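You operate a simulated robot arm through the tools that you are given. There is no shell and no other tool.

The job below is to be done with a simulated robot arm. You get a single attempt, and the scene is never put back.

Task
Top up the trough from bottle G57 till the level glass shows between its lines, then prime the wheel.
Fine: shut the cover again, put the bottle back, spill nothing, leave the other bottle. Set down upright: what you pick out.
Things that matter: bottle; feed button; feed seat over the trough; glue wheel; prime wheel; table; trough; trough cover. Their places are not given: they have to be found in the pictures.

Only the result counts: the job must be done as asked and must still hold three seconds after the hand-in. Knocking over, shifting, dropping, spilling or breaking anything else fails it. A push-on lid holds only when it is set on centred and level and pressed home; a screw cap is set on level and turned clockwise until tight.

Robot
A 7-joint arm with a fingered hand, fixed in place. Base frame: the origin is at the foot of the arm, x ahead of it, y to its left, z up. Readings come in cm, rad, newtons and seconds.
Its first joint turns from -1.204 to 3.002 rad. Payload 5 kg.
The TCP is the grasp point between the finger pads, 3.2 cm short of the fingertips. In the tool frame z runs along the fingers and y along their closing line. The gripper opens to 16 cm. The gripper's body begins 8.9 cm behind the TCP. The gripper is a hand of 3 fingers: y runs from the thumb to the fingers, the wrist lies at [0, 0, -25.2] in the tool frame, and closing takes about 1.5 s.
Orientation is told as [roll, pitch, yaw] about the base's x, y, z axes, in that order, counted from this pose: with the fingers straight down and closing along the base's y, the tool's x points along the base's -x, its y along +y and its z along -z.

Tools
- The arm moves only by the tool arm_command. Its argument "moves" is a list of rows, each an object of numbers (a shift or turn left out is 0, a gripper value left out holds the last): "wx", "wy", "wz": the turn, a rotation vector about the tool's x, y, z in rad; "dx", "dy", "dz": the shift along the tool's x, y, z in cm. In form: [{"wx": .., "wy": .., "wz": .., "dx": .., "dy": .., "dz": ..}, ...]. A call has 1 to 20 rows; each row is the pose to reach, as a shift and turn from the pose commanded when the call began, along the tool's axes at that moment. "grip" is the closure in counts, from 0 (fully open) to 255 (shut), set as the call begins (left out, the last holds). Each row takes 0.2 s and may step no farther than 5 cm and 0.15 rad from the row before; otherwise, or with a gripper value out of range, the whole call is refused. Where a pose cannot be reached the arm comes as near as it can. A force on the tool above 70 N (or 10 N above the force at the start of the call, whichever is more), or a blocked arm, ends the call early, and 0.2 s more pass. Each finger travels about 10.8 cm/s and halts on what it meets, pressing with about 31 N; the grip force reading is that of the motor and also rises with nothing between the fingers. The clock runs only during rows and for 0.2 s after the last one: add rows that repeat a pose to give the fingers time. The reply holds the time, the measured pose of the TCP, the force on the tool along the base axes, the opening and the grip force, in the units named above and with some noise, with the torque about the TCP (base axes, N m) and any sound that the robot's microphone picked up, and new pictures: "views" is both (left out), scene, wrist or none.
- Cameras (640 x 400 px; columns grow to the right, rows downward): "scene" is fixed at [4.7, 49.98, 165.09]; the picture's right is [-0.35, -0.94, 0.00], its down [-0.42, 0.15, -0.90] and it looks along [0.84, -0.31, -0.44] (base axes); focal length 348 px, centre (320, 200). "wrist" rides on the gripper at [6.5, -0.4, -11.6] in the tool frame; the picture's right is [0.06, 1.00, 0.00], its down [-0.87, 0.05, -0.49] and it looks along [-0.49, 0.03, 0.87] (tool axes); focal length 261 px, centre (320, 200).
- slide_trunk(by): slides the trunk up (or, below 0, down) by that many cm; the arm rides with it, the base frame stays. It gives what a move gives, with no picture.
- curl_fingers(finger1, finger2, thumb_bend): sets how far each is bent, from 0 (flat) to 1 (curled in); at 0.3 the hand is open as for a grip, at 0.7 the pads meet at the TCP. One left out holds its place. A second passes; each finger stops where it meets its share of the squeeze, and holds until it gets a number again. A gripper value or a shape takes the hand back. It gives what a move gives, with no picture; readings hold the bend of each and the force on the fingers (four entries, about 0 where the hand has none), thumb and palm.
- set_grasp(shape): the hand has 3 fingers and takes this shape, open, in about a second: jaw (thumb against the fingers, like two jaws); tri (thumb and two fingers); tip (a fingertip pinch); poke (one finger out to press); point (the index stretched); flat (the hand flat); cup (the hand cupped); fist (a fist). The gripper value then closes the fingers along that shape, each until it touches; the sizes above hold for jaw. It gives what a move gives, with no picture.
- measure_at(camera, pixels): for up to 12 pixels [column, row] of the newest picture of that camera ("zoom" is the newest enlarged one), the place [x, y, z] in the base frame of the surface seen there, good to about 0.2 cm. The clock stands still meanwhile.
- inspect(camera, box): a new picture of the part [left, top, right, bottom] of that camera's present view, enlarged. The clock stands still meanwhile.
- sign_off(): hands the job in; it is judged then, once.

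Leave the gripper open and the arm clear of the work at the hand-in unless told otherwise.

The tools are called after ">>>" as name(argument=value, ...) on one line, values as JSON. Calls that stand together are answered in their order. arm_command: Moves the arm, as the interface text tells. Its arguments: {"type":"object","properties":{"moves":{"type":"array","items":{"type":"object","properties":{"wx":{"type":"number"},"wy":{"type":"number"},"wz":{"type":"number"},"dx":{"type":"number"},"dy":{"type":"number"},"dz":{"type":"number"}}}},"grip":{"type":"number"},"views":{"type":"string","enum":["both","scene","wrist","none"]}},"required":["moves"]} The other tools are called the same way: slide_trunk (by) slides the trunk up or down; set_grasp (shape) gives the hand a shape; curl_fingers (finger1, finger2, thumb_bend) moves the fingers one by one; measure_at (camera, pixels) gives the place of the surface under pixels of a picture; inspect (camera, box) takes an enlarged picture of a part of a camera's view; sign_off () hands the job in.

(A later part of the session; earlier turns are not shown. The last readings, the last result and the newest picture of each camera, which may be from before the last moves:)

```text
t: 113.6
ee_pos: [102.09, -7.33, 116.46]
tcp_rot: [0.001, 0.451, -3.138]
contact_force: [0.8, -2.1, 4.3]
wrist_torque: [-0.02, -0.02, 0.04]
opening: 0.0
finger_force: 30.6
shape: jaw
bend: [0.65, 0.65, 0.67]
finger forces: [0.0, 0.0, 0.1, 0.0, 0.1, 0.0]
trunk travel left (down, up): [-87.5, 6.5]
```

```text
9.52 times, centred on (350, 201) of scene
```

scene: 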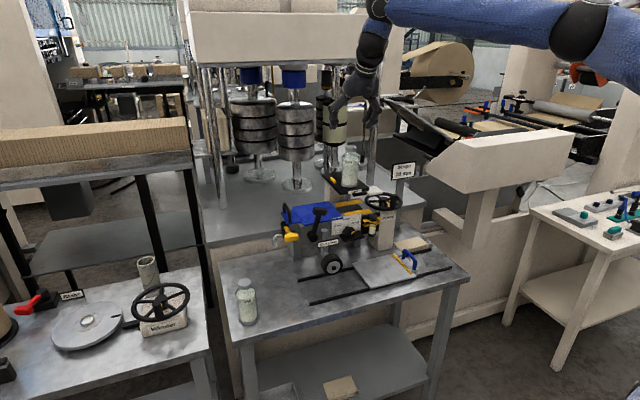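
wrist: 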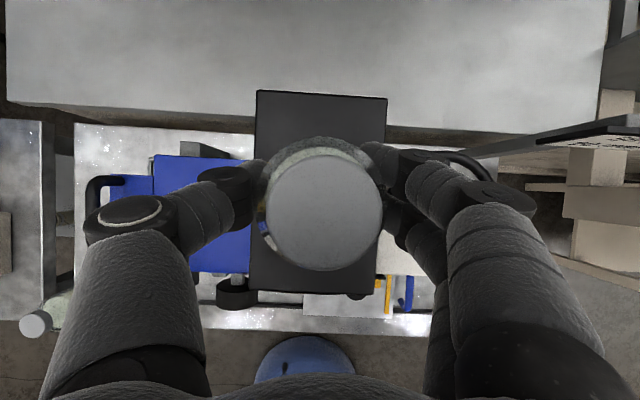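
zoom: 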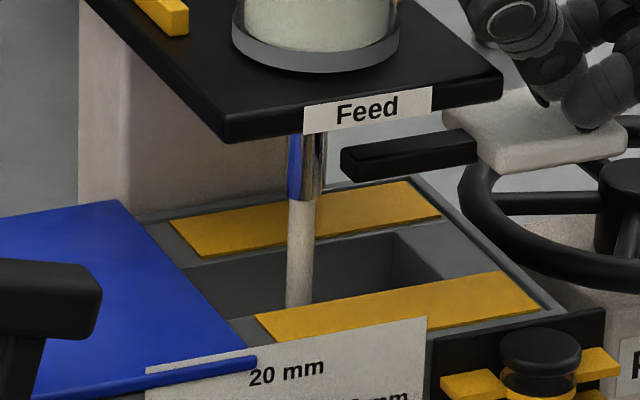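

The column top is now at the lower line. About 29 px more to the middle (≈5.8 s). I'll hold 3.8 s more, then check.

>>> arm_command(moves=[{"dx": 0}, {"dx": 0}, {"dx": 0}, {"dx": 0}, {"dx": 0}, {"dx": 0}, {"dx": 0}, {"dx": 0}, {"dx": 0}, {"dx": 0}, {"dx": 0}, {"dx": 0}, {"dx": 0}, {"dx": 0}, {"dx": 0}, {"dx": 0}, {"dx": 0}, {"dx": 0}], views="none")

>>> inspect(camera="scene", box=[362, 210, 388, 236])

```text
t: 117.4
ee_pos: [102.12, -7.26, 116.3]
tcp_rot: [0.0, 0.449, -3.14]
contact_force: [0.6, -1.6, 4.3]
wrist_torque: [-0.04, -0.02, 0.01]
opening: 0.01
finger_force: 31.2
shape: jaw
bend: [0.65, 0.65, 0.67]
finger forces: [0.0, 0.1, 0.0, 0.0, 0.1, 0.0]
trunk travel left (down, up): [-87.5, 6.5]
```

```text
15.38 times, centred on (375, 223) of scene
```

zoom: 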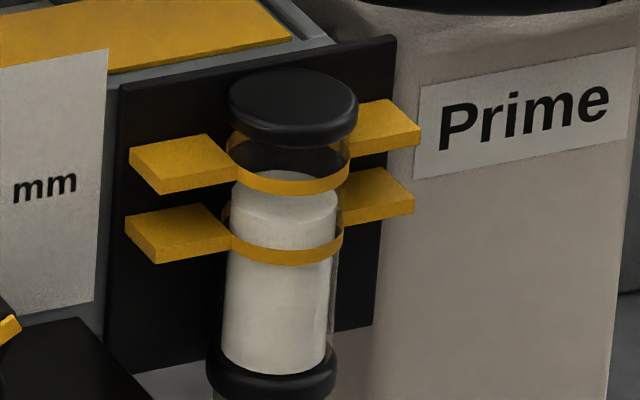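

The level is just below the middle between the two rings (top centre ≈200, rings at ≈223 and ≈156). I'll hold 1.4 s more and then release upward.

>>> arm_command(moves=[{"dx": 0}, {"dx": 0}, {"dx": 0}, {"dx": 0}, {"dx": 0}, {"dx": 0}, {"dx": 0}, {"dx": 0.87, "dz": -1.8}, {"dx": 1.74, "dz": -3.6}, {"dx": 1.74, "dz": -3.6}], views="none")

>>> inspect(camera="scene", box=[362, 210, 388, 236])

>>> inspect(camera="scene", box=[325, 180, 375, 222])

```text
t: 119.6
ee_pos: [102.18, -7.46, 120.3]
tcp_rot: [0.001, 0.448, -3.138]
contact_force: [-0.1, -0.2, -0.7]
wrist_torque: [0.02, -0.02, -0.01]
opening: 0.0
finger_force: 30.1
shape: jaw
bend: [0.65, 0.65, 0.67]
finger forces: [0.0, 0.0, 0.1, 0.1, 0.0, 0.0]
trunk travel left (down, up): [-87.5, 6.5]
```

```text
15.38 times, centred on (375, 223) of scene
```

zoom: 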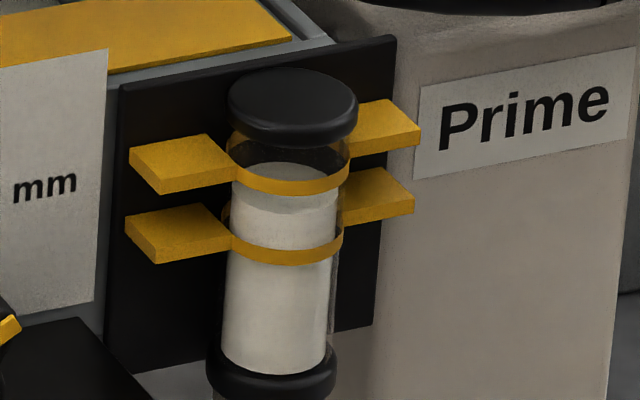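

```text
9.52 times, centred on (350, 201) of scene
```

zoom: 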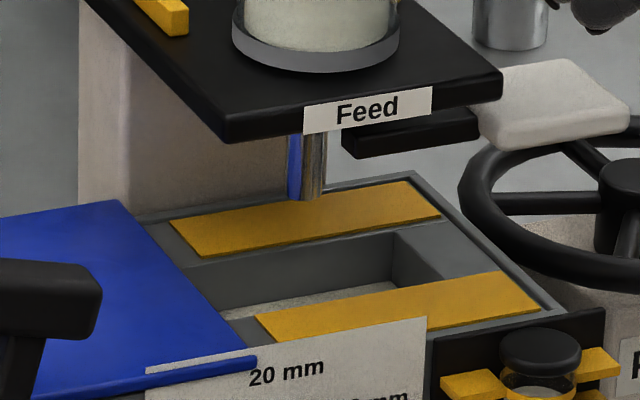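

Flow stopped; the level now sits mid-way between the two yellow rings, and glue is visible in the trough. Next I'll shut the cover: go round to the left side of its handle (now at y ≈ 24.8) with closed fingers and push it right.

>>> arm_command(moves=[{"dx": -0.96, "dz": -4.9}, {"dx": -1.92, "dz": -9.8}, {"dx": -2.88, "dz": -14.7}, {"dx": -2.88, "dy": -4.5, "dz": -14.7}, {"dx": -2.88, "dy": -9, "dz": -14.7}, {"dx": -2.88, "dy": -13.5, "dz": -14.7}, {"dx": -2.88, "dy": -18, "dz": -14.7}, {"dx": -2.88, "dy": -22.5, "dz": -14.7}, {"dx": -2.88, "dy": -27, "dz": -14.7}, {"dx": -2.88, "dy": -31.5, "dz": -14.7}, {"dx": -2.88, "dy": -35.4, "dz": -14.7}, {"dx": -0.7, "dy": -35.4, "dz": -11.3}, {"dx": 1.5, "dy": -35.4, "dz": -7.9}, {"dx": 3.65, "dy": -35.4, "dz": -4.55}, {"dx": 3.65, "dy": -35.4, "dz": -4.55}], views="both")

>>> inspect(camera="wrist", box=[220, 60, 480, 240])

```text
t: 122.8
ee_pos: [103.56, 27.77, 126.03]
tcp_rot: [-0.001, 0.451, -3.141]
contact_force: [-0.2, 1.2, 0.9]
wrist_torque: [0.04, 0.0, 0.0]
opening: 0.03
finger_force: 31.0
shape: jaw
bend: [0.65, 0.65, 0.67]
finger forces: [0.1, 0.1, 0.1, 0.0, 0.0, 0.0]
trunk travel left (down, up): [-87.5, 6.5]
```

scene: 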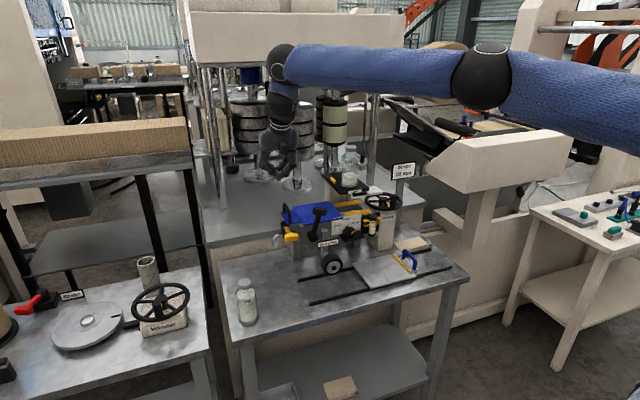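
wrist: 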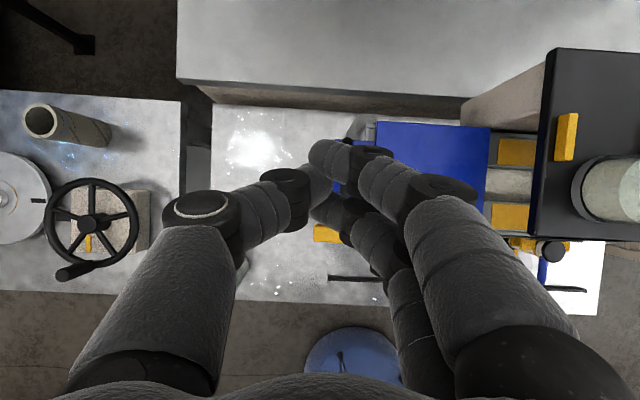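

```text
2.22 times, centred on (350, 150) of wrist
```

zoom: 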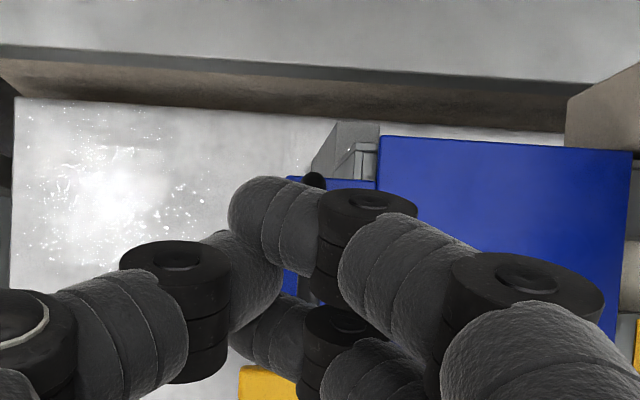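

I'll shift 1.4 cm further left for clearance beside the handle, and descend to z ≈ 111.6.

>>> arm_command(moves=[{"dy": -1.4}, {"dy": -1.4, "dx": -1.09, "dz": 2.25}, {"dy": -1.4, "dx": -2.18, "dz": 4.5}, {"dy": -1.4, "dx": -3.26, "dz": 6.75}, {"dy": -1.4, "dx": -4.35, "dz": 9.0}, {"dy": -1.4, "dx": -5.3, "dz": 11.0}, {"dy": -1.4, "dx": -6.26, "dz": 12.96}, {"dy": -1.4, "dx": -6.26, "dz": 12.96}], views="none")

>>> inspect(camera="scene", box=[260, 160, 360, 240])

```text
t: 124.6
ee_pos: [103.34, 29.47, 111.58]
tcp_rot: [0.0, 0.451, -3.139]
contact_force: [0.8, -0.1, 0.1]
wrist_torque: [-0.05, 0.02, -0.01]
opening: 0.0
finger_force: 31.4
shape: jaw
bend: [0.65, 0.65, 0.67]
finger forces: [0.0, 0.1, 0.0, 0.1, 0.0, 0.1]
trunk travel left (down, up): [-87.5, 6.5]
```

```text
5.00 times, centred on (310, 200) of scene
```

zoom: 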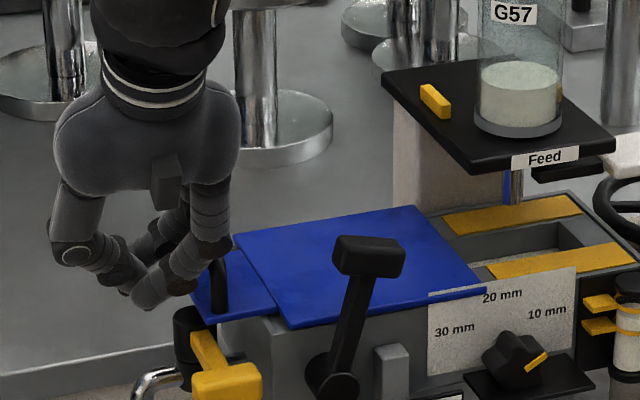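

The bottle's content has dropped as expected. The closed fingertips are left of the handle without contact. Pushing right (tool +y) gently, first 7 cm.

>>> arm_command(moves=[{"dy": 0.7}, {"dy": 1.4}, {"dy": 2.1}, {"dy": 2.8}, {"dy": 3.5}, {"dy": 4.2}, {"dy": 4.9}, {"dy": 5.6}, {"dy": 6.3}, {"dy": 7.0}, {"dy": 7.0}], views="none")

>>> inspect(camera="scene", box=[260, 160, 360, 240])

```text
t: 127.0
ee_pos: [103.44, 22.46, 111.43]
tcp_rot: [-0.002, 0.448, -3.141]
contact_force: [-0.1, -0.6, 0.0]
wrist_torque: [-0.02, -0.02, -0.02]
opening: 0.01
finger_force: 30.7
shape: jaw
bend: [0.65, 0.65, 0.67]
finger forces: [0.1, 0.1, 0.0, 0.0, 0.0, 0.0]
trunk travel left (down, up): [-87.5, 6.5]
```

```text
5.00 times, centred on (310, 200) of scene
```

zoom: 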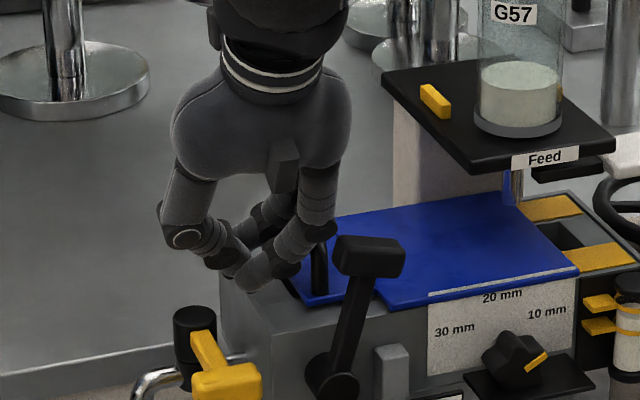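

The cover follows. Continue 5 cm, then slowly to the stop.

>>> arm_command(moves=[{"dy": 0.6}, {"dy": 1.2}, {"dy": 1.8}, {"dy": 2.4}, {"dy": 3.0}, {"dy": 3.6}, {"dy": 4.2}, {"dy": 4.8}, {"dy": 5.2}, {"dy": 5.2}], views="none")

>>> inspect(camera="scene", box=[280, 160, 380, 240])

>>> measure_at(camera="zoom", pixels=[[320, 240], [290, 300], [500, 225], [535, 245], [560, 270], [300, 290]])

```text
t: 129.2
ee_pos: [103.3, 17.28, 111.83]
tcp_rot: [0.0, 0.451, -3.14]
contact_force: [0.0, 1.2, 0.6]
wrist_torque: [-0.02, 0.03, 0.02]
opening: 0.01
finger_force: 31.3
shape: jaw
bend: [0.65, 0.65, 0.67]
finger forces: [0.0, 0.5, 0.0, 0.1, 0.0, 0.1]
trunk travel left (down, up): [-87.5, 6.5]
```

```text
5.00 times, centred on (330, 200) of scene
```

zoom: 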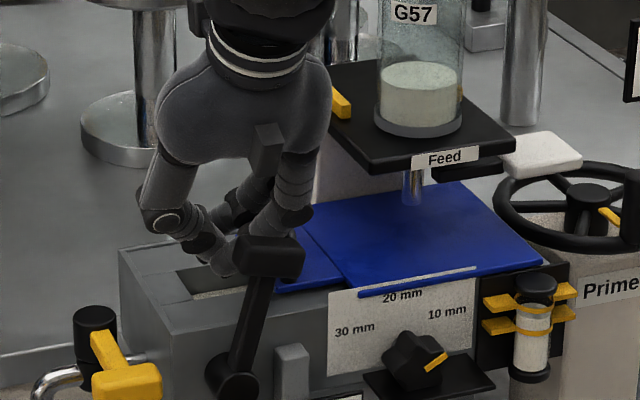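

```text
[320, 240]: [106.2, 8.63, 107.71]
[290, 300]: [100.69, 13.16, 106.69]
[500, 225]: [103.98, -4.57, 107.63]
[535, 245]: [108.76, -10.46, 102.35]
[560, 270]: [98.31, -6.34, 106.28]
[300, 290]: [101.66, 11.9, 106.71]
```

Nearly closed. I'll push slowly, up to 1.5 cm more, to feel the closed stop.

>>> arm_command(moves=[{"dy": 0.25}, {"dy": 0.5}, {"dy": 0.75}, {"dy": 1.0}], views="none")

>>> inspect(camera="scene", box=[280, 160, 380, 240])

>>> measure_at(camera="zoom", pixels=[[460, 190], [500, 220], [535, 262], [340, 280], [300, 240], [545, 262]])

```text
t: 130.2
ee_pos: [103.43, 16.24, 111.72]
tcp_rot: [0.001, 0.45, -3.14]
contact_force: [0.3, -0.2, 0.1]
wrist_torque: [-0.03, 0.01, -0.05]
opening: 0.02
finger_force: 30.8
shape: jaw
bend: [0.65, 0.65, 0.67]
finger forces: [0.0, 0.2, 0.0, 0.0, 0.0, 0.0]
trunk travel left (down, up): [-87.5, 6.5]
```

```text
5.00 times, centred on (330, 200) of scene
```

zoom: 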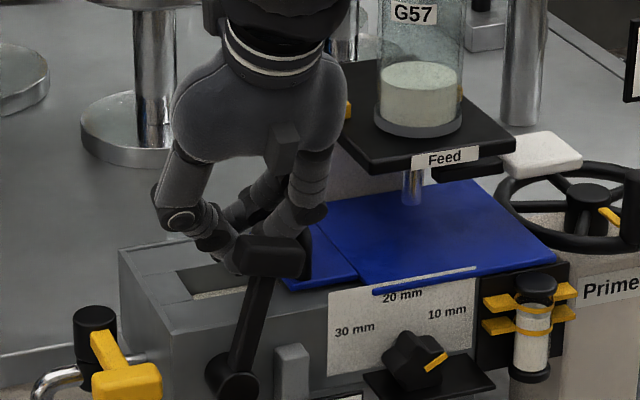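

```text
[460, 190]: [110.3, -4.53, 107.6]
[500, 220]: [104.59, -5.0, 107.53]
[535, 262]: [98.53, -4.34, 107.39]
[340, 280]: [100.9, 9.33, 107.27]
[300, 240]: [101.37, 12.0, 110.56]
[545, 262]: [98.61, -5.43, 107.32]
```

Right edge is now at about y −5.5 (initially ≈ −5.7). One more slow push to confirm the stop.

>>> arm_command(moves=[{"dy": 0.2}, {"dy": 0.4}, {"dy": 0.6}, {"dy": 0.8}, {"dy": 1.0}], views="none")

>>> inspect(camera="scene", box=[280, 160, 380, 240])

```text
t: 131.4
ee_pos: [103.32, 15.68, 111.75]
tcp_rot: [-0.001, 0.45, -3.137]
contact_force: [-0.4, 23.7, 7.0]
wrist_torque: [-0.14, 0.08, -0.36]
opening: 0.0
finger_force: 30.8
shape: jaw
bend: [0.65, 0.63, 0.67]
finger forces: [0.0, 24.5, 0.0, 0.0, 0.0, 0.1]
trunk travel left (down, up): [-87.5, 6.5]
```

```text
5.00 times, centred on (330, 200) of scene
```

zoom: 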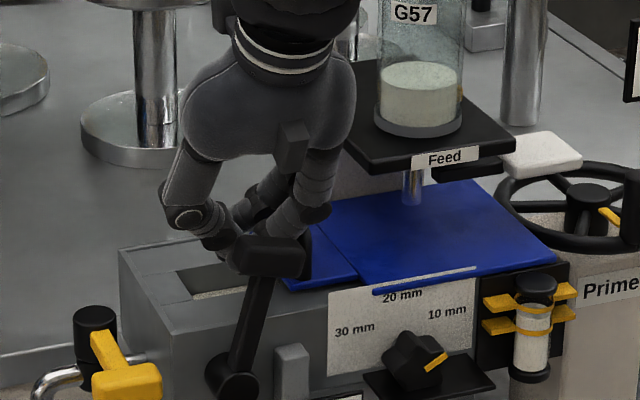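

The closed stop is reached (≈24 N): the cover is shut. Back off 1.2 cm left and rise 16 cm.

>>> arm_command(moves=[{"dy": -1.0}, {"dy": -1.5}, {"dy": -1.5, "dx": 1.3, "dz": -2.7}, {"dy": -1.5, "dx": 2.61, "dz": -5.4}, {"dy": -1.5, "dx": 3.92, "dz": -8.1}, {"dy": -1.5, "dx": 5.22, "dz": -10.8}, {"dy": -1.5, "dx": 6.96, "dz": -14.4}, {"dy": -1.5, "dx": 6.96, "dz": -14.4}], views="both")

>>> inspect(camera="scene", box=[280, 150, 420, 250])

>>> inspect(camera="scene", box=[362, 210, 388, 236])

```text
t: 133.2
ee_pos: [103.55, 16.76, 127.55]
tcp_rot: [-0.001, 0.45, -3.139]
contact_force: [-0.7, -0.6, -0.4]
wrist_torque: [-0.01, 0.03, -0.01]
opening: 0.0
finger_force: 30.9
shape: jaw
bend: [0.65, 0.64, 0.67]
finger forces: [0.0, 0.1, 0.0, 0.0, 0.0, 0.0]
trunk travel left (down, up): [-87.5, 6.5]
```

scene: 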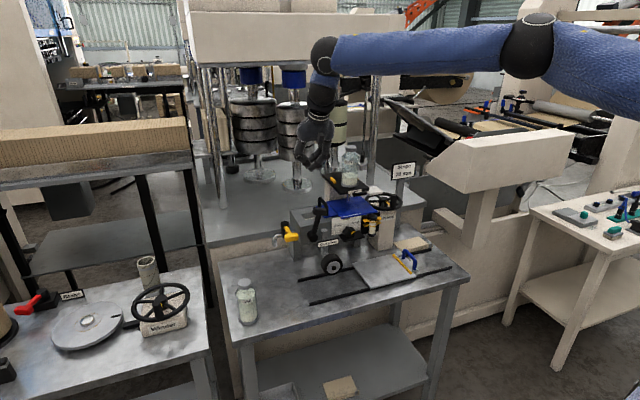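
wrist: 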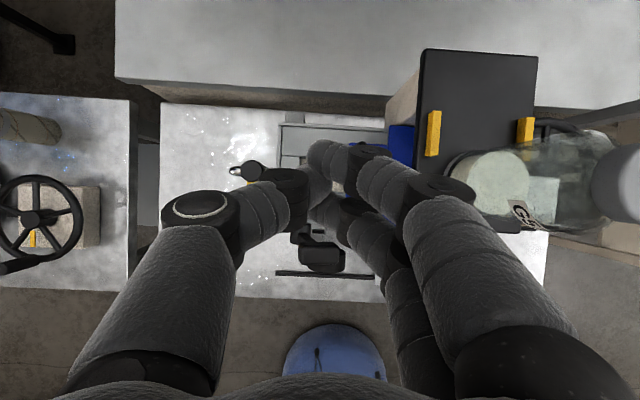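

```text
4.00 times, centred on (350, 200) of scene
```

zoom: 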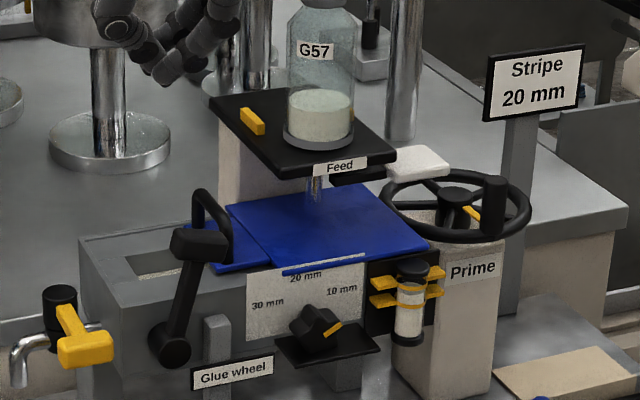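

```text
15.38 times, centred on (375, 223) of scene
```

zoom: 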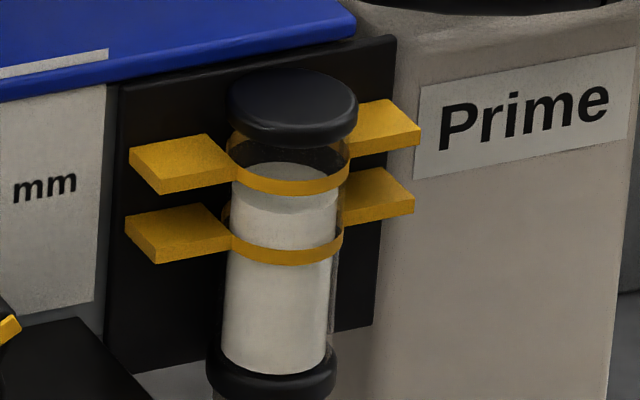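

Cover shut, level mid-way. Now the prime wheel: I'll zoom in on it and measure the hub, rim and peg.

>>> inspect(camera="scene", box=[360, 180, 420, 220])

>>> measure_at(camera="zoom", pixels=[[265, 165], [405, 120], [382, 120], [425, 120], [405, 200], [105, 180], [160, 130], [515, 200], [300, 270], [330, 200], [265, 105], [160, 235]])

```text
10.00 times, centred on (390, 200) of scene
```

zoom: 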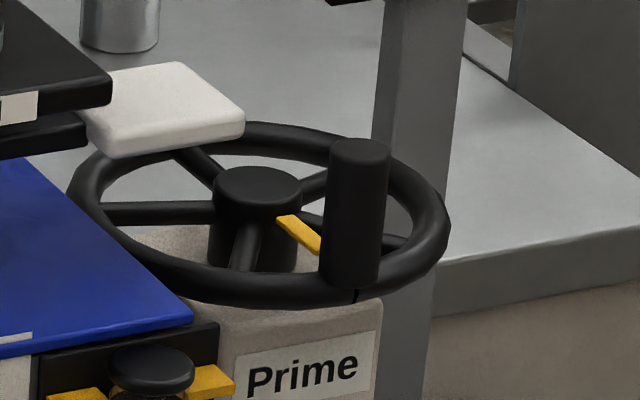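

```text
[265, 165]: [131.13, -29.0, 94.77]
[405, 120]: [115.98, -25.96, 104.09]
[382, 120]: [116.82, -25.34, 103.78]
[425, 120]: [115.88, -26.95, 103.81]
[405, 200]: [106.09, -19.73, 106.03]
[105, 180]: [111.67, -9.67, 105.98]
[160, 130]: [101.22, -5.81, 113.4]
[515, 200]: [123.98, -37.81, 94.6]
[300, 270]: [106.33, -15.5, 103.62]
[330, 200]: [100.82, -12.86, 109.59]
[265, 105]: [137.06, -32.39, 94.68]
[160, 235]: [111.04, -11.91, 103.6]
```

>>> measure_at(camera="zoom", pixels=[[258, 185], [360, 152], [338, 165], [382, 165], [355, 250], [430, 215], [430, 240], [90, 185], [240, 130], [220, 285], [300, 292], [130, 245]])

>>> measure_at(camera="zoom", pixels=[[300, 235], [280, 220], [200, 160], [150, 212], [245, 245], [315, 185], [390, 240], [310, 135], [400, 275], [170, 265], [85, 215], [360, 145]])

```text
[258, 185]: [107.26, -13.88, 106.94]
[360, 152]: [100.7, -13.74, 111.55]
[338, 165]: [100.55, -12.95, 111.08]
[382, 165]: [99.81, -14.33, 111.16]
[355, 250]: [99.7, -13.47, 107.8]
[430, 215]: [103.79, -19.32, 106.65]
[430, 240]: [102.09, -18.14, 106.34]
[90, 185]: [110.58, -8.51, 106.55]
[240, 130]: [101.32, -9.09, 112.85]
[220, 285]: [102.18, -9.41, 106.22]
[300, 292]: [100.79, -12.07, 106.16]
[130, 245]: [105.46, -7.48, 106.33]
```

```text
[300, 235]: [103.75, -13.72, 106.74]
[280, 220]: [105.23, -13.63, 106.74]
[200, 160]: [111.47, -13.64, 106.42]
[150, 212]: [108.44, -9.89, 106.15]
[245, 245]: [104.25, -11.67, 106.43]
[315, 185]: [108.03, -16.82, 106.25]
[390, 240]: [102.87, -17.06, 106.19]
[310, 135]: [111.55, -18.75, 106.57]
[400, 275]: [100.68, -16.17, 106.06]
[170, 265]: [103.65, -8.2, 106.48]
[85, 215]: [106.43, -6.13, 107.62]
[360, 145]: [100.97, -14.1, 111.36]
```

Hub centre ≈ (106.9, −13.8), rim radius ≈6.4, peg at (100.7, −13.75) up to z 111.5. Because the feed button is right beside the wheel, I'll first take the bottle off the seat (so an accidental touch can't spill glue). Going over the bottle with the jaw opening.

>>> arm_command(moves=[{"dx": 1.67, "dz": -3.45}, {"dx": 3.33, "dz": -6.9}, {"dx": 5.0, "dz": -10.35}, {"dx": 5.37, "dy": 3.7, "dz": -10.17}, {"dx": 5.75, "dy": 7.4, "dz": -9.99}, {"dx": 6.12, "dy": 11.1, "dz": -9.81}, {"dx": 6.49, "dy": 14.76, "dz": -9.63}, {"dx": 6.49, "dy": 14.76, "dz": -9.63}], grip=100, views="wrist")

>>> inspect(camera="wrist", box=[240, 120, 400, 280])

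>>> measure_at(camera="wrist", pixels=[[318, 195], [305, 195], [330, 195], [318, 182], [318, 208]])

```text
t: 135.0
ee_pos: [105.02, 2.1, 139.16]
tcp_rot: [0.001, 0.451, -3.139]
contact_force: [-0.1, 0.4, 0.7]
wrist_torque: [-0.06, -0.03, -0.03]
opening: 9.71
finger_force: 0.0
shape: jaw
bend: [0.71, 0.71, 0.7]
finger forces: [0.0, 0.0, 0.0, 0.0, 0.0, 0.0]
trunk travel left (down, up): [-87.5, 6.5]
```

wrist: 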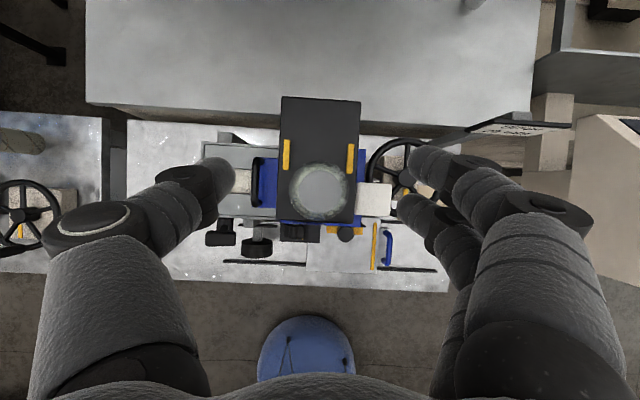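

```text
2.50 times, centred on (320, 200) of wrist
```

zoom: 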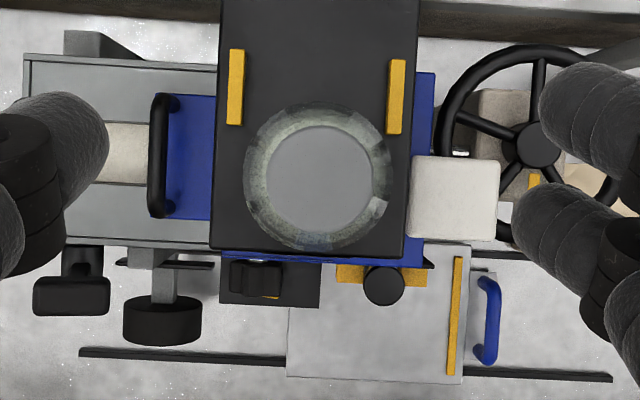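

```text
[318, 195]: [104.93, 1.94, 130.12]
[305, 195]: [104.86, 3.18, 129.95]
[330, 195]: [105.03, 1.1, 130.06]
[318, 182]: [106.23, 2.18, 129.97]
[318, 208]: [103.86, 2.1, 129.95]
```

Bottle axis (105.2, 1.95), TCP well aligned. Down 14.2 cm, then grip.

>>> arm_command(moves=[{"dx": -1.2, "dy": 0.1, "dz": 2.5}, {"dx": -2.4, "dy": 0.1, "dz": 5.0}, {"dx": -3.6, "dy": 0.1, "dz": 7.5}, {"dx": -4.8, "dy": 0.1, "dz": 10.0}, {"dx": -6.05, "dy": 0.1, "dz": 12.85}, {"dx": -6.05, "dy": 0.1, "dz": 12.85}], views="none")

>>> arm_command(moves=[{"dx": 0}, {"dx": 0}, {"dx": 0}, {"dx": 0}, {"dx": 0}, {"dx": 0}, {"dx": 0}, {"dx": 0}], grip=190, views="none")

>>> arm_command(moves=[{"dx": 0.43, "dz": -0.9}, {"dx": 0.87, "dz": -1.8}, {"dx": 0.87, "dz": -1.8}], views="none")

>>> inspect(camera="scene", box=[320, 130, 390, 200])

```text
t: 136.4
ee_pos: [105.13, 1.86, 124.9]
tcp_rot: [-0.001, 0.451, -3.14]
contact_force: [-0.3, -0.3, 0.1]
wrist_torque: [0.0, 0.01, 0.02]
opening: 9.68
finger_force: 0.1
shape: jaw
bend: [0.71, 0.71, 0.7]
finger forces: [0.0, 0.1, 0.0, 0.0, 0.1, 0.0]
trunk travel left (down, up): [-87.5, 6.5]
```

```text
t: 138.2
ee_pos: [105.18, 2.05, 124.8]
tcp_rot: [0.0, 0.449, -3.139]
contact_force: [0.0, 0.6, -1.8]
wrist_torque: [-0.02, 0.0, 0.02]
opening: 4.72
finger_force: 30.2
shape: jaw
bend: [0.73, 0.73, 0.7]
finger forces: [12.4, 14.3, 0.1, 0.0, 25.8, 0.0]
trunk travel left (down, up): [-87.5, 6.5]
```

```text
t: 139.0
ee_pos: [105.24, 1.89, 126.91]
tcp_rot: [-0.001, 0.449, -3.14]
contact_force: [0.2, 0.0, -3.2]
wrist_torque: [-0.01, 0.0, -0.02]
opening: 4.72
finger_force: 30.7
shape: jaw
bend: [0.73, 0.73, 0.7]
finger forces: [12.2, 14.3, 0.0, 0.0, 25.7, 0.1]
trunk travel left (down, up): [-87.5, 6.5]
```

```text
5.71 times, centred on (355, 165) of scene
```

zoom: 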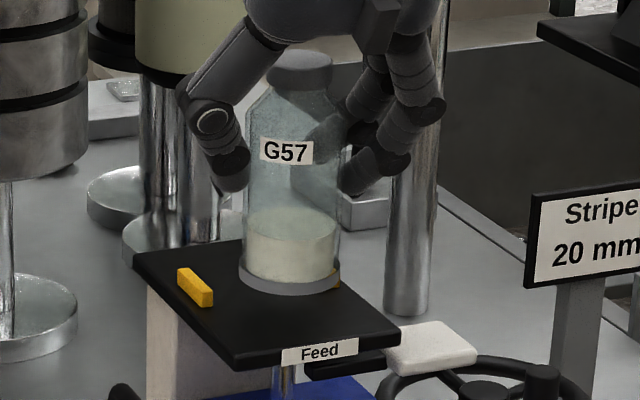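

Lifted cleanly. Now carry it back: up 6 cm, then across to above its original spot (95.7, 44.2), turning the hand +0.73 rad about vertical on the way (the earlier path reversed).

>>> arm_command(moves=[{"dx": 1.3, "dz": -2.7}, {"dx": 2.61, "dz": -5.4}, {"dx": 1.76, "dy": -4.22, "dz": -5.81, "wx": 0.0318, "wz": -0.0657}, {"dx": 0.9, "dy": -8.45, "dz": -6.22, "wx": 0.0635, "wz": -0.1314}, {"dx": 0.05, "dy": -12.67, "dz": -6.64, "wx": 0.0953, "wz": -0.1971}, {"dx": -0.8, "dy": -16.9, "dz": -7.05, "wx": 0.127, "wz": -0.2628}, {"dx": -1.65, "dy": -21.12, "dz": -7.46, "wx": 0.1588, "wz": -0.3285}, {"dx": -2.51, "dy": -25.35, "dz": -7.87, "wx": 0.1905, "wz": -0.3942}, {"dx": -3.36, "dy": -29.57, "dz": -8.28, "wx": 0.2223, "wz": -0.4599}, {"dx": -4.21, "dy": -33.8, "dz": -8.7, "wx": 0.254, "wz": -0.5256}, {"dx": -5.07, "dy": -38.02, "dz": -9.11, "wx": 0.2858, "wz": -0.5913}, {"dx": -5.92, "dy": -42.25, "dz": -9.52, "wx": 0.3175, "wz": -0.657}, {"dx": -5.92, "dy": -42.25, "dz": -9.52, "wx": 0.3175, "wz": -0.657}], views="both")

```text
t: 141.8
ee_pos: [95.86, 43.85, 132.91]
tcp_rot: [-0.002, 0.449, -2.409]
contact_force: [0.0, -0.2, -3.2]
wrist_torque: [0.03, -0.02, 0.02]
opening: 4.7
finger_force: 30.8
shape: jaw
bend: [0.73, 0.73, 0.7]
finger forces: [12.5, 14.4, 0.0, 0.1, 26.2, 0.0]
trunk travel left (down, up): [-87.5, 6.5]
```

scene: 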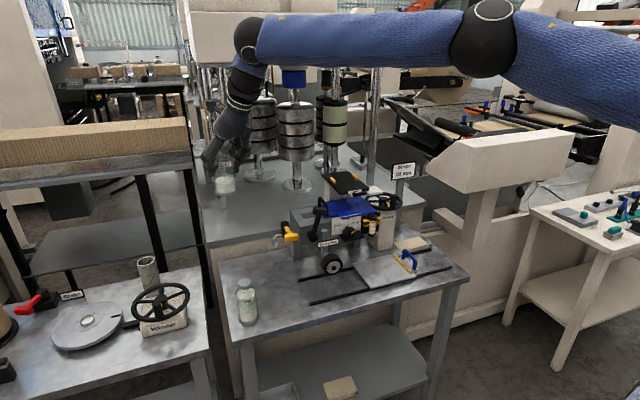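
wrist: 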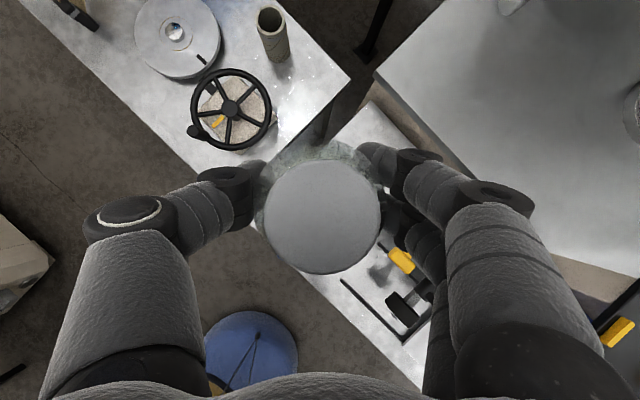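

I'm above the original spot; I'll measure the cap centre to correct the small offset before lowering.

>>> measure_at(camera="wrist", pixels=[[322, 216], [270, 216], [374, 216], [322, 165], [322, 268]])

>>> arm_command(moves=[{"dx": 0}], views="none")

```text
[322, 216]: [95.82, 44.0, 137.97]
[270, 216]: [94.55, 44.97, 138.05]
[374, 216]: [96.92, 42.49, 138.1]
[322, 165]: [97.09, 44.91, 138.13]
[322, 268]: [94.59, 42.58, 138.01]
```

```text
t: 142.2
ee_pos: [95.8, 44.2, 132.95]
tcp_rot: [0.001, 0.45, -2.408]
contact_force: [0.0, 0.0, -3.5]
wrist_torque: [-0.01, 0.01, -0.02]
opening: 4.71
finger_force: 31.4
shape: jaw
bend: [0.73, 0.73, 0.7]
finger forces: [12.4, 14.5, 0.0, 0.0, 26.3, 0.0]
trunk travel left (down, up): [-87.5, 6.5]
```

Cap centre ≈ (95.8, 43.9); target (95.7, 44.2). I'll correct by +0.25 in y while lowering straight down to TCP z ≈ 105.7.

>>> arm_command(moves=[{"dx": -1.6, "dy": -0.22, "dz": 3.6}, {"dx": -3.3, "dy": -0.22, "dz": 7.1}, {"dx": -5.0, "dy": -0.22, "dz": 10.6}, {"dx": -6.7, "dy": -0.22, "dz": 14.1}, {"dx": -8.4, "dy": -0.22, "dz": 17.6}, {"dx": -10.1, "dy": -0.22, "dz": 21.1}, {"dx": -11.73, "dy": -0.22, "dz": 24.58}, {"dx": -11.73, "dy": -0.22, "dz": 24.58}], views="both")

>>> inspect(camera="scene", box=[200, 220, 300, 340])

```text
t: 144.0
ee_pos: [95.6, 44.34, 105.82]
tcp_rot: [-0.001, 0.45, -2.409]
contact_force: [-0.2, -0.5, -2.7]
wrist_torque: [-0.03, -0.03, -0.01]
opening: 4.66
finger_force: 30.7
shape: jaw
bend: [0.73, 0.73, 0.7]
finger forces: [13.4, 15.0, 0.0, 0.1, 27.1, 0.2]
trunk travel left (down, up): [-87.5, 6.5]
```

scene: 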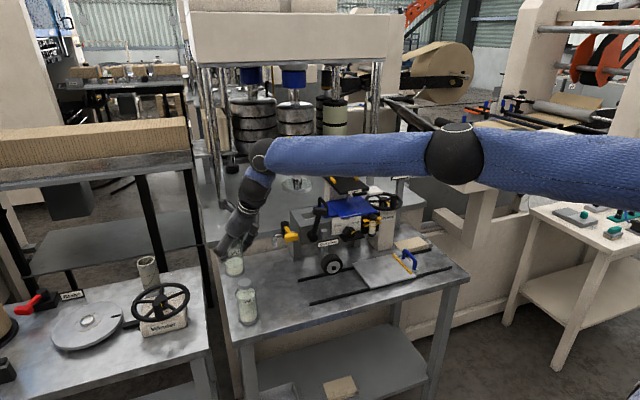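
wrist: 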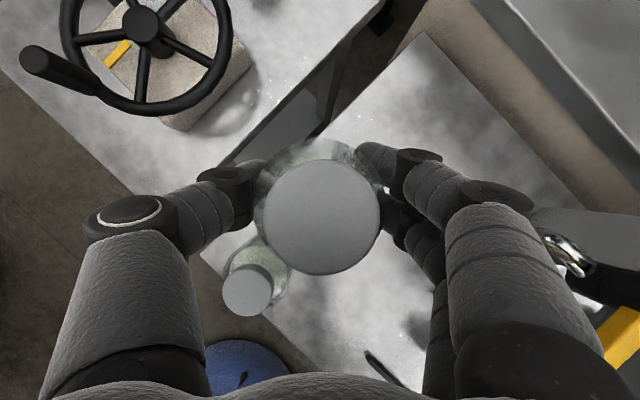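

```text
3.33 times, centred on (250, 280) of scene
```

zoom: 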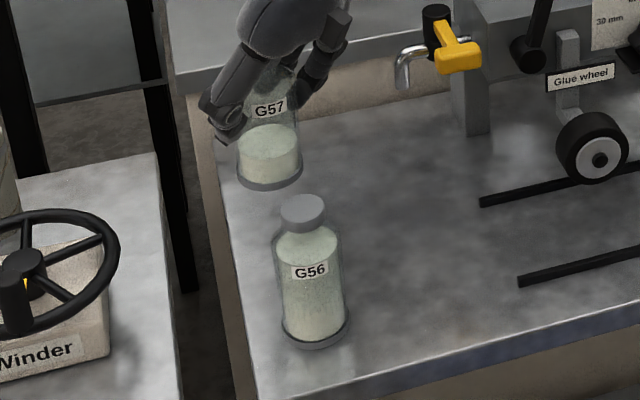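

On course. I'll lower with the trunk: 9.5 cm first, then small steps to touchdown (expected at TCP z ≈ 94.8).

>>> slide_trunk(by=-9.5)

>>> inspect(camera="scene", box=[210, 250, 280, 330])

```text
t: 145.3
ee_pos: [95.61, 44.39, 96.34]
tcp_rot: [0.001, 0.451, -2.41]
contact_force: [-0.3, 0.3, -2.4]
wrist_torque: [-0.01, 0.0, 0.0]
opening: 4.64
finger_force: 31.2
shape: jaw
bend: [0.73, 0.73, 0.7]
finger forces: [13.4, 15.0, 0.1, 0.0, 27.2, 0.0]
trunk travel left (down, up): [-78.0, 16.0]
```

```text
5.00 times, centred on (245, 290) of scene
```

zoom: 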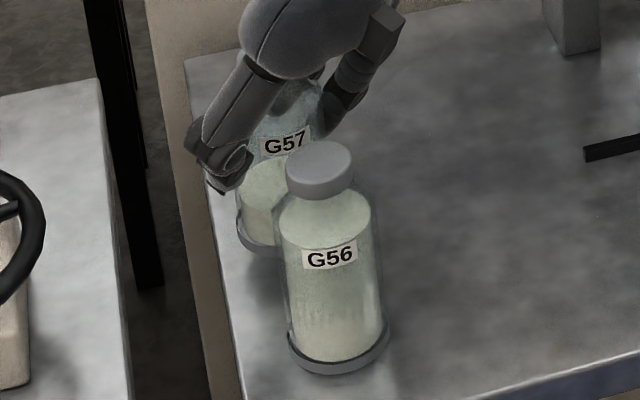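

>>> slide_trunk(by=-1.1)

>>> slide_trunk(by=-0.25)

```text
t: 145.9
ee_pos: [95.57, 44.28, 95.15]
tcp_rot: [0.001, 0.45, -2.41]
contact_force: [0.1, 0.1, -2.3]
wrist_torque: [-0.01, 0.0, 0.01]
opening: 4.69
finger_force: 31.2
shape: jaw
bend: [0.73, 0.73, 0.7]
finger forces: [13.4, 14.9, 0.1, 0.1, 27.2, 0.0]
trunk travel left (down, up): [-76.9, 17.1]
```

```text
t: 146.4
ee_pos: [95.53, 44.43, 95.02]
tcp_rot: [0.0, 0.452, -2.41]
contact_force: [0.3, -0.5, -2.2]
wrist_torque: [-0.02, -0.02, -0.05]
opening: 4.66
finger_force: 30.7
shape: jaw
bend: [0.73, 0.73, 0.7]
finger forces: [13.4, 15.0, 0.1, 0.0, 27.3, 0.0]
trunk travel left (down, up): [-76.7, 17.3]
```

Still hanging (−2.2 N). Two more tiny steps until the table takes the weight.

>>> slide_trunk(by=-0.15)

>>> slide_trunk(by=-0.1)

```text
t: 146.9
ee_pos: [95.56, 44.47, 94.8]
tcp_rot: [0.0, 0.451, -2.411]
contact_force: [0.4, 0.1, -3.6]
wrist_torque: [-0.02, -0.02, 0.0]
opening: 4.65
finger_force: 31.5
shape: jaw
bend: [0.73, 0.73, 0.7]
finger forces: [13.5, 15.0, 0.0, 0.0, 27.2, 0.0]
trunk travel left (down, up): [-76.5, 17.5]
```

```text
t: 147.4
ee_pos: [95.49, 44.42, 94.68]
tcp_rot: [0.0, 0.45, -2.41]
contact_force: [1.2, 0.4, -2.0]
wrist_torque: [0.0, -0.03, 0.01]
opening: 4.64
finger_force: 31.6
shape: jaw
bend: [0.73, 0.73, 0.7]
finger forces: [13.6, 15.1, 0.0, 0.0, 27.3, 0.1]
trunk travel left (down, up): [-76.4, 17.6]
```

>>> inspect(camera="scene", box=[225, 270, 265, 320])

>>> slide_trunk(by=-0.1)

```text
8.00 times, centred on (245, 295) of scene
```

zoom: 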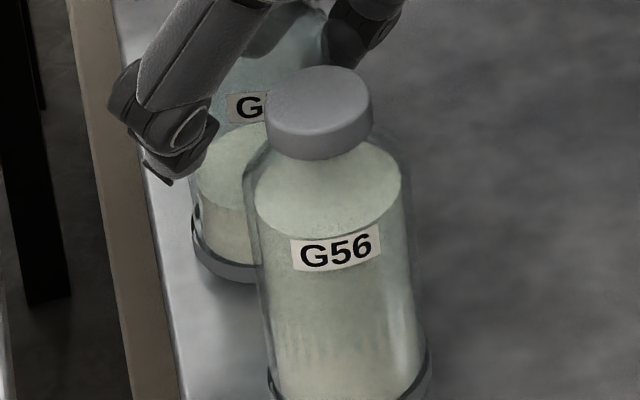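

```text
t: 147.9
ee_pos: [95.63, 44.32, 94.64]
tcp_rot: [-0.001, 0.451, -2.411]
contact_force: [1.4, 1.5, 1.4]
wrist_torque: [-0.03, -0.03, 0.0]
opening: 4.68
finger_force: 30.2
shape: jaw
bend: [0.73, 0.73, 0.7]
finger forces: [14.2, 15.4, 0.0, 0.0, 27.8, 0.0]
trunk travel left (down, up): [-76.3, 17.7]
```

The table now carries the bottle (+1.4 N). Release to the 9.7 cm opening and verify it stands upright.

>>> arm_command(moves=[{"dx": 0}, {"dx": 0}, {"dx": 0}, {"dx": 0}], grip=100, views="both")

>>> inspect(camera="scene", box=[210, 250, 280, 330])

```text
t: 148.9
ee_pos: [95.57, 44.46, 94.63]
tcp_rot: [-0.003, 0.449, -2.411]
contact_force: [0.4, 0.7, -0.3]
wrist_torque: [-0.02, 0.0, -0.04]
opening: 9.7
finger_force: 0.1
shape: jaw
bend: [0.71, 0.71, 0.7]
finger forces: [0.1, 0.0, 0.0, 0.1, 0.0, 0.0]
trunk travel left (down, up): [-76.3, 17.7]
```

scene: 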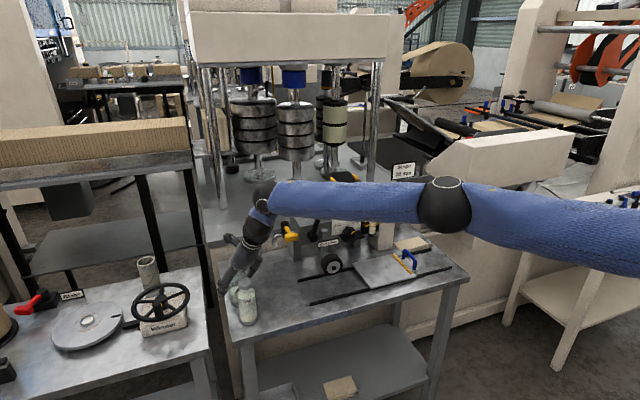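
wrist: 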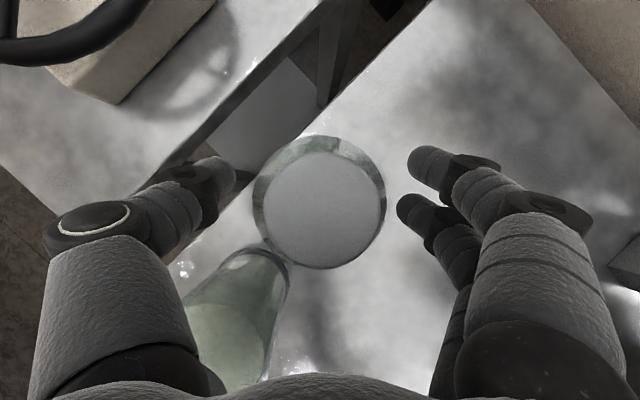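

```text
5.00 times, centred on (245, 290) of scene
```

zoom: 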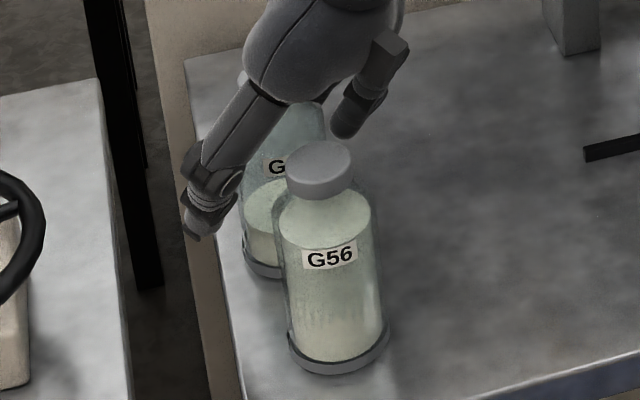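

The bottle stands upright in its place. Raise the trunk 11.2 cm straight up (back to its original height), then check both bottles.

>>> slide_trunk(by=11.2)

>>> arm_command(moves=[{"dx": 1.6, "dz": -3.5}, {"dx": 3.3, "dz": -7.0}, {"dx": 5.0, "dz": -10.5}, {"dx": 6.7, "dz": -14.0}, {"dx": 8.4, "dz": -17.5}, {"dx": 8.4, "dz": -17.5}], views="both")

>>> inspect(camera="scene", box=[205, 245, 285, 335])

>>> measure_at(camera="zoom", pixels=[[277, 88], [320, 160]])

```text
t: 150.3
ee_pos: [95.56, 44.41, 105.76]
tcp_rot: [-0.003, 0.451, -2.41]
contact_force: [0.7, 0.0, 1.3]
wrist_torque: [-0.03, 0.0, -0.01]
opening: 9.69
finger_force: 0.0
shape: jaw
bend: [0.71, 0.71, 0.7]
finger forces: [0.0, 0.1, 0.1, 0.1, 0.0, 0.0]
trunk travel left (down, up): [-87.5, 6.5]
```

```text
t: 151.8
ee_pos: [95.66, 44.42, 125.14]
tcp_rot: [-0.002, 0.451, -2.412]
contact_force: [0.2, 0.9, -1.0]
wrist_torque: [-0.01, 0.0, -0.01]
opening: 9.72
finger_force: 0.1
shape: jaw
bend: [0.71, 0.71, 0.7]
finger forces: [0.0, 0.1, 0.0, 0.0, 0.0, 0.0]
trunk travel left (down, up): [-87.5, 6.5]
```

scene: 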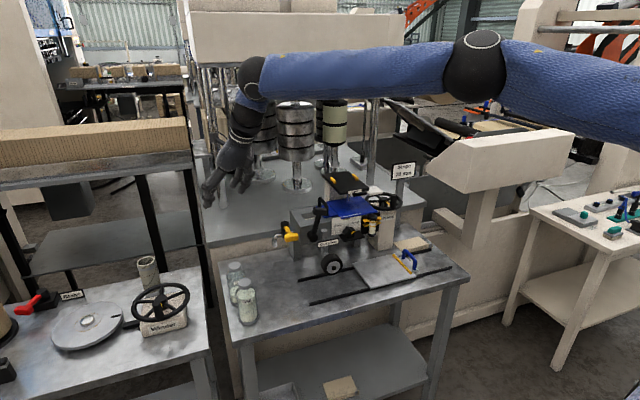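
wrist: 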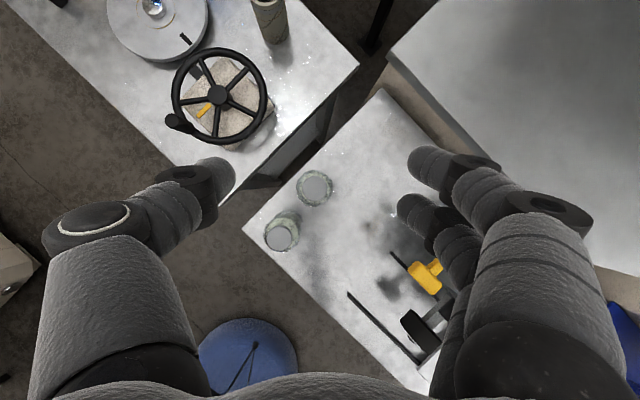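

```text
4.44 times, centred on (245, 290) of scene
```

zoom: 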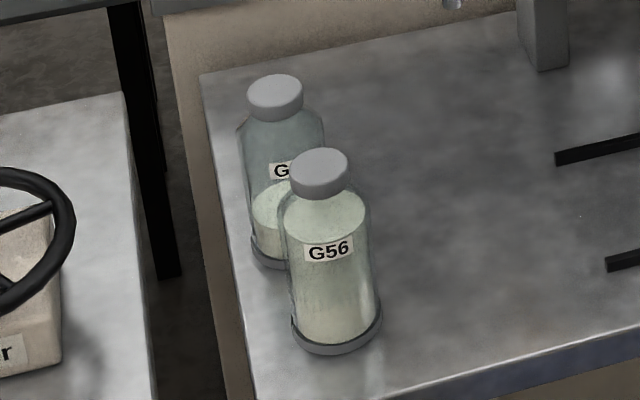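

```text
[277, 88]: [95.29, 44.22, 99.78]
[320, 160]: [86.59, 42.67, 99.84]
```

Both bottles stand exactly where they were at the start. Now for the prime wheel. I'll move away from the bottles to a free spot in front of the machine, yawing back to straight ahead.

>>> arm_command(moves=[{"dx": -2.61, "dy": 3.01, "dz": -2.04, "wx": -0.0318, "wz": 0.0657}, {"dx": -5.21, "dy": 6.01, "dz": -4.08, "wx": -0.0635, "wz": 0.1314}, {"dx": -7.82, "dy": 9.02, "dz": -6.11, "wx": -0.0953, "wz": 0.1971}, {"dx": -10.43, "dy": 12.03, "dz": -8.15, "wx": -0.127, "wz": 0.2628}, {"dx": -13.04, "dy": 15.04, "dz": -10.19, "wx": -0.1588, "wz": 0.3285}, {"dx": -15.64, "dy": 18.04, "dz": -12.23, "wx": -0.1905, "wz": 0.3942}, {"dx": -18.25, "dy": 21.05, "dz": -14.27, "wx": -0.2223, "wz": 0.4599}, {"dx": -20.86, "dy": 24.06, "dz": -16.3, "wx": -0.254, "wz": 0.5256}, {"dx": -23.46, "dy": 27.06, "dz": -18.34, "wx": -0.2858, "wz": 0.5913}, {"dx": -26.07, "dy": 30.07, "dz": -20.38, "wx": -0.3175, "wz": 0.657}, {"dx": -26.07, "dy": 30.07, "dz": -20.38, "wx": -0.3175, "wz": 0.657}], views="none")

>>> curl_fingers(finger1=1.0, finger2=1.0, thumb_bend=0.3)

>>> inspect(camera="scene", box=[280, 195, 420, 295])

```text
t: 154.2
ee_pos: [91.64, 0.68, 132.25]
tcp_rot: [0.0, 0.449, -3.14]
contact_force: [0.1, 0.5, 0.1]
wrist_torque: [-0.05, 0.01, -0.01]
opening: 9.7
finger_force: 0.1
shape: jaw
bend: [0.71, 0.71, 0.7]
finger forces: [0.0, 0.1, 0.1, 0.1, 0.0, 0.0]
trunk travel left (down, up): [-87.5, 6.5]
```

```text
t: 155.2
ee_pos: [91.74, 0.48, 132.25]
tcp_rot: [0.0, 0.449, -3.139]
contact_force: [-0.7, 0.1, -0.8]
wrist_torque: [0.01, -0.03, 0.0]
opening: 7.42
finger_force: 0.1
shape: fingers
bend: [1.0, 1.0, 0.3]
finger forces: [0.0, 0.1, 0.0, 0.0, 0.1, 0.0]
trunk travel left (down, up): [-87.5, 6.5]
```

```text
4.00 times, centred on (350, 245) of scene
```

zoom: 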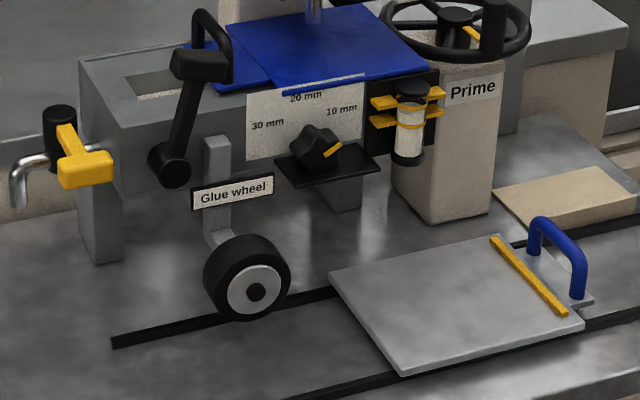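

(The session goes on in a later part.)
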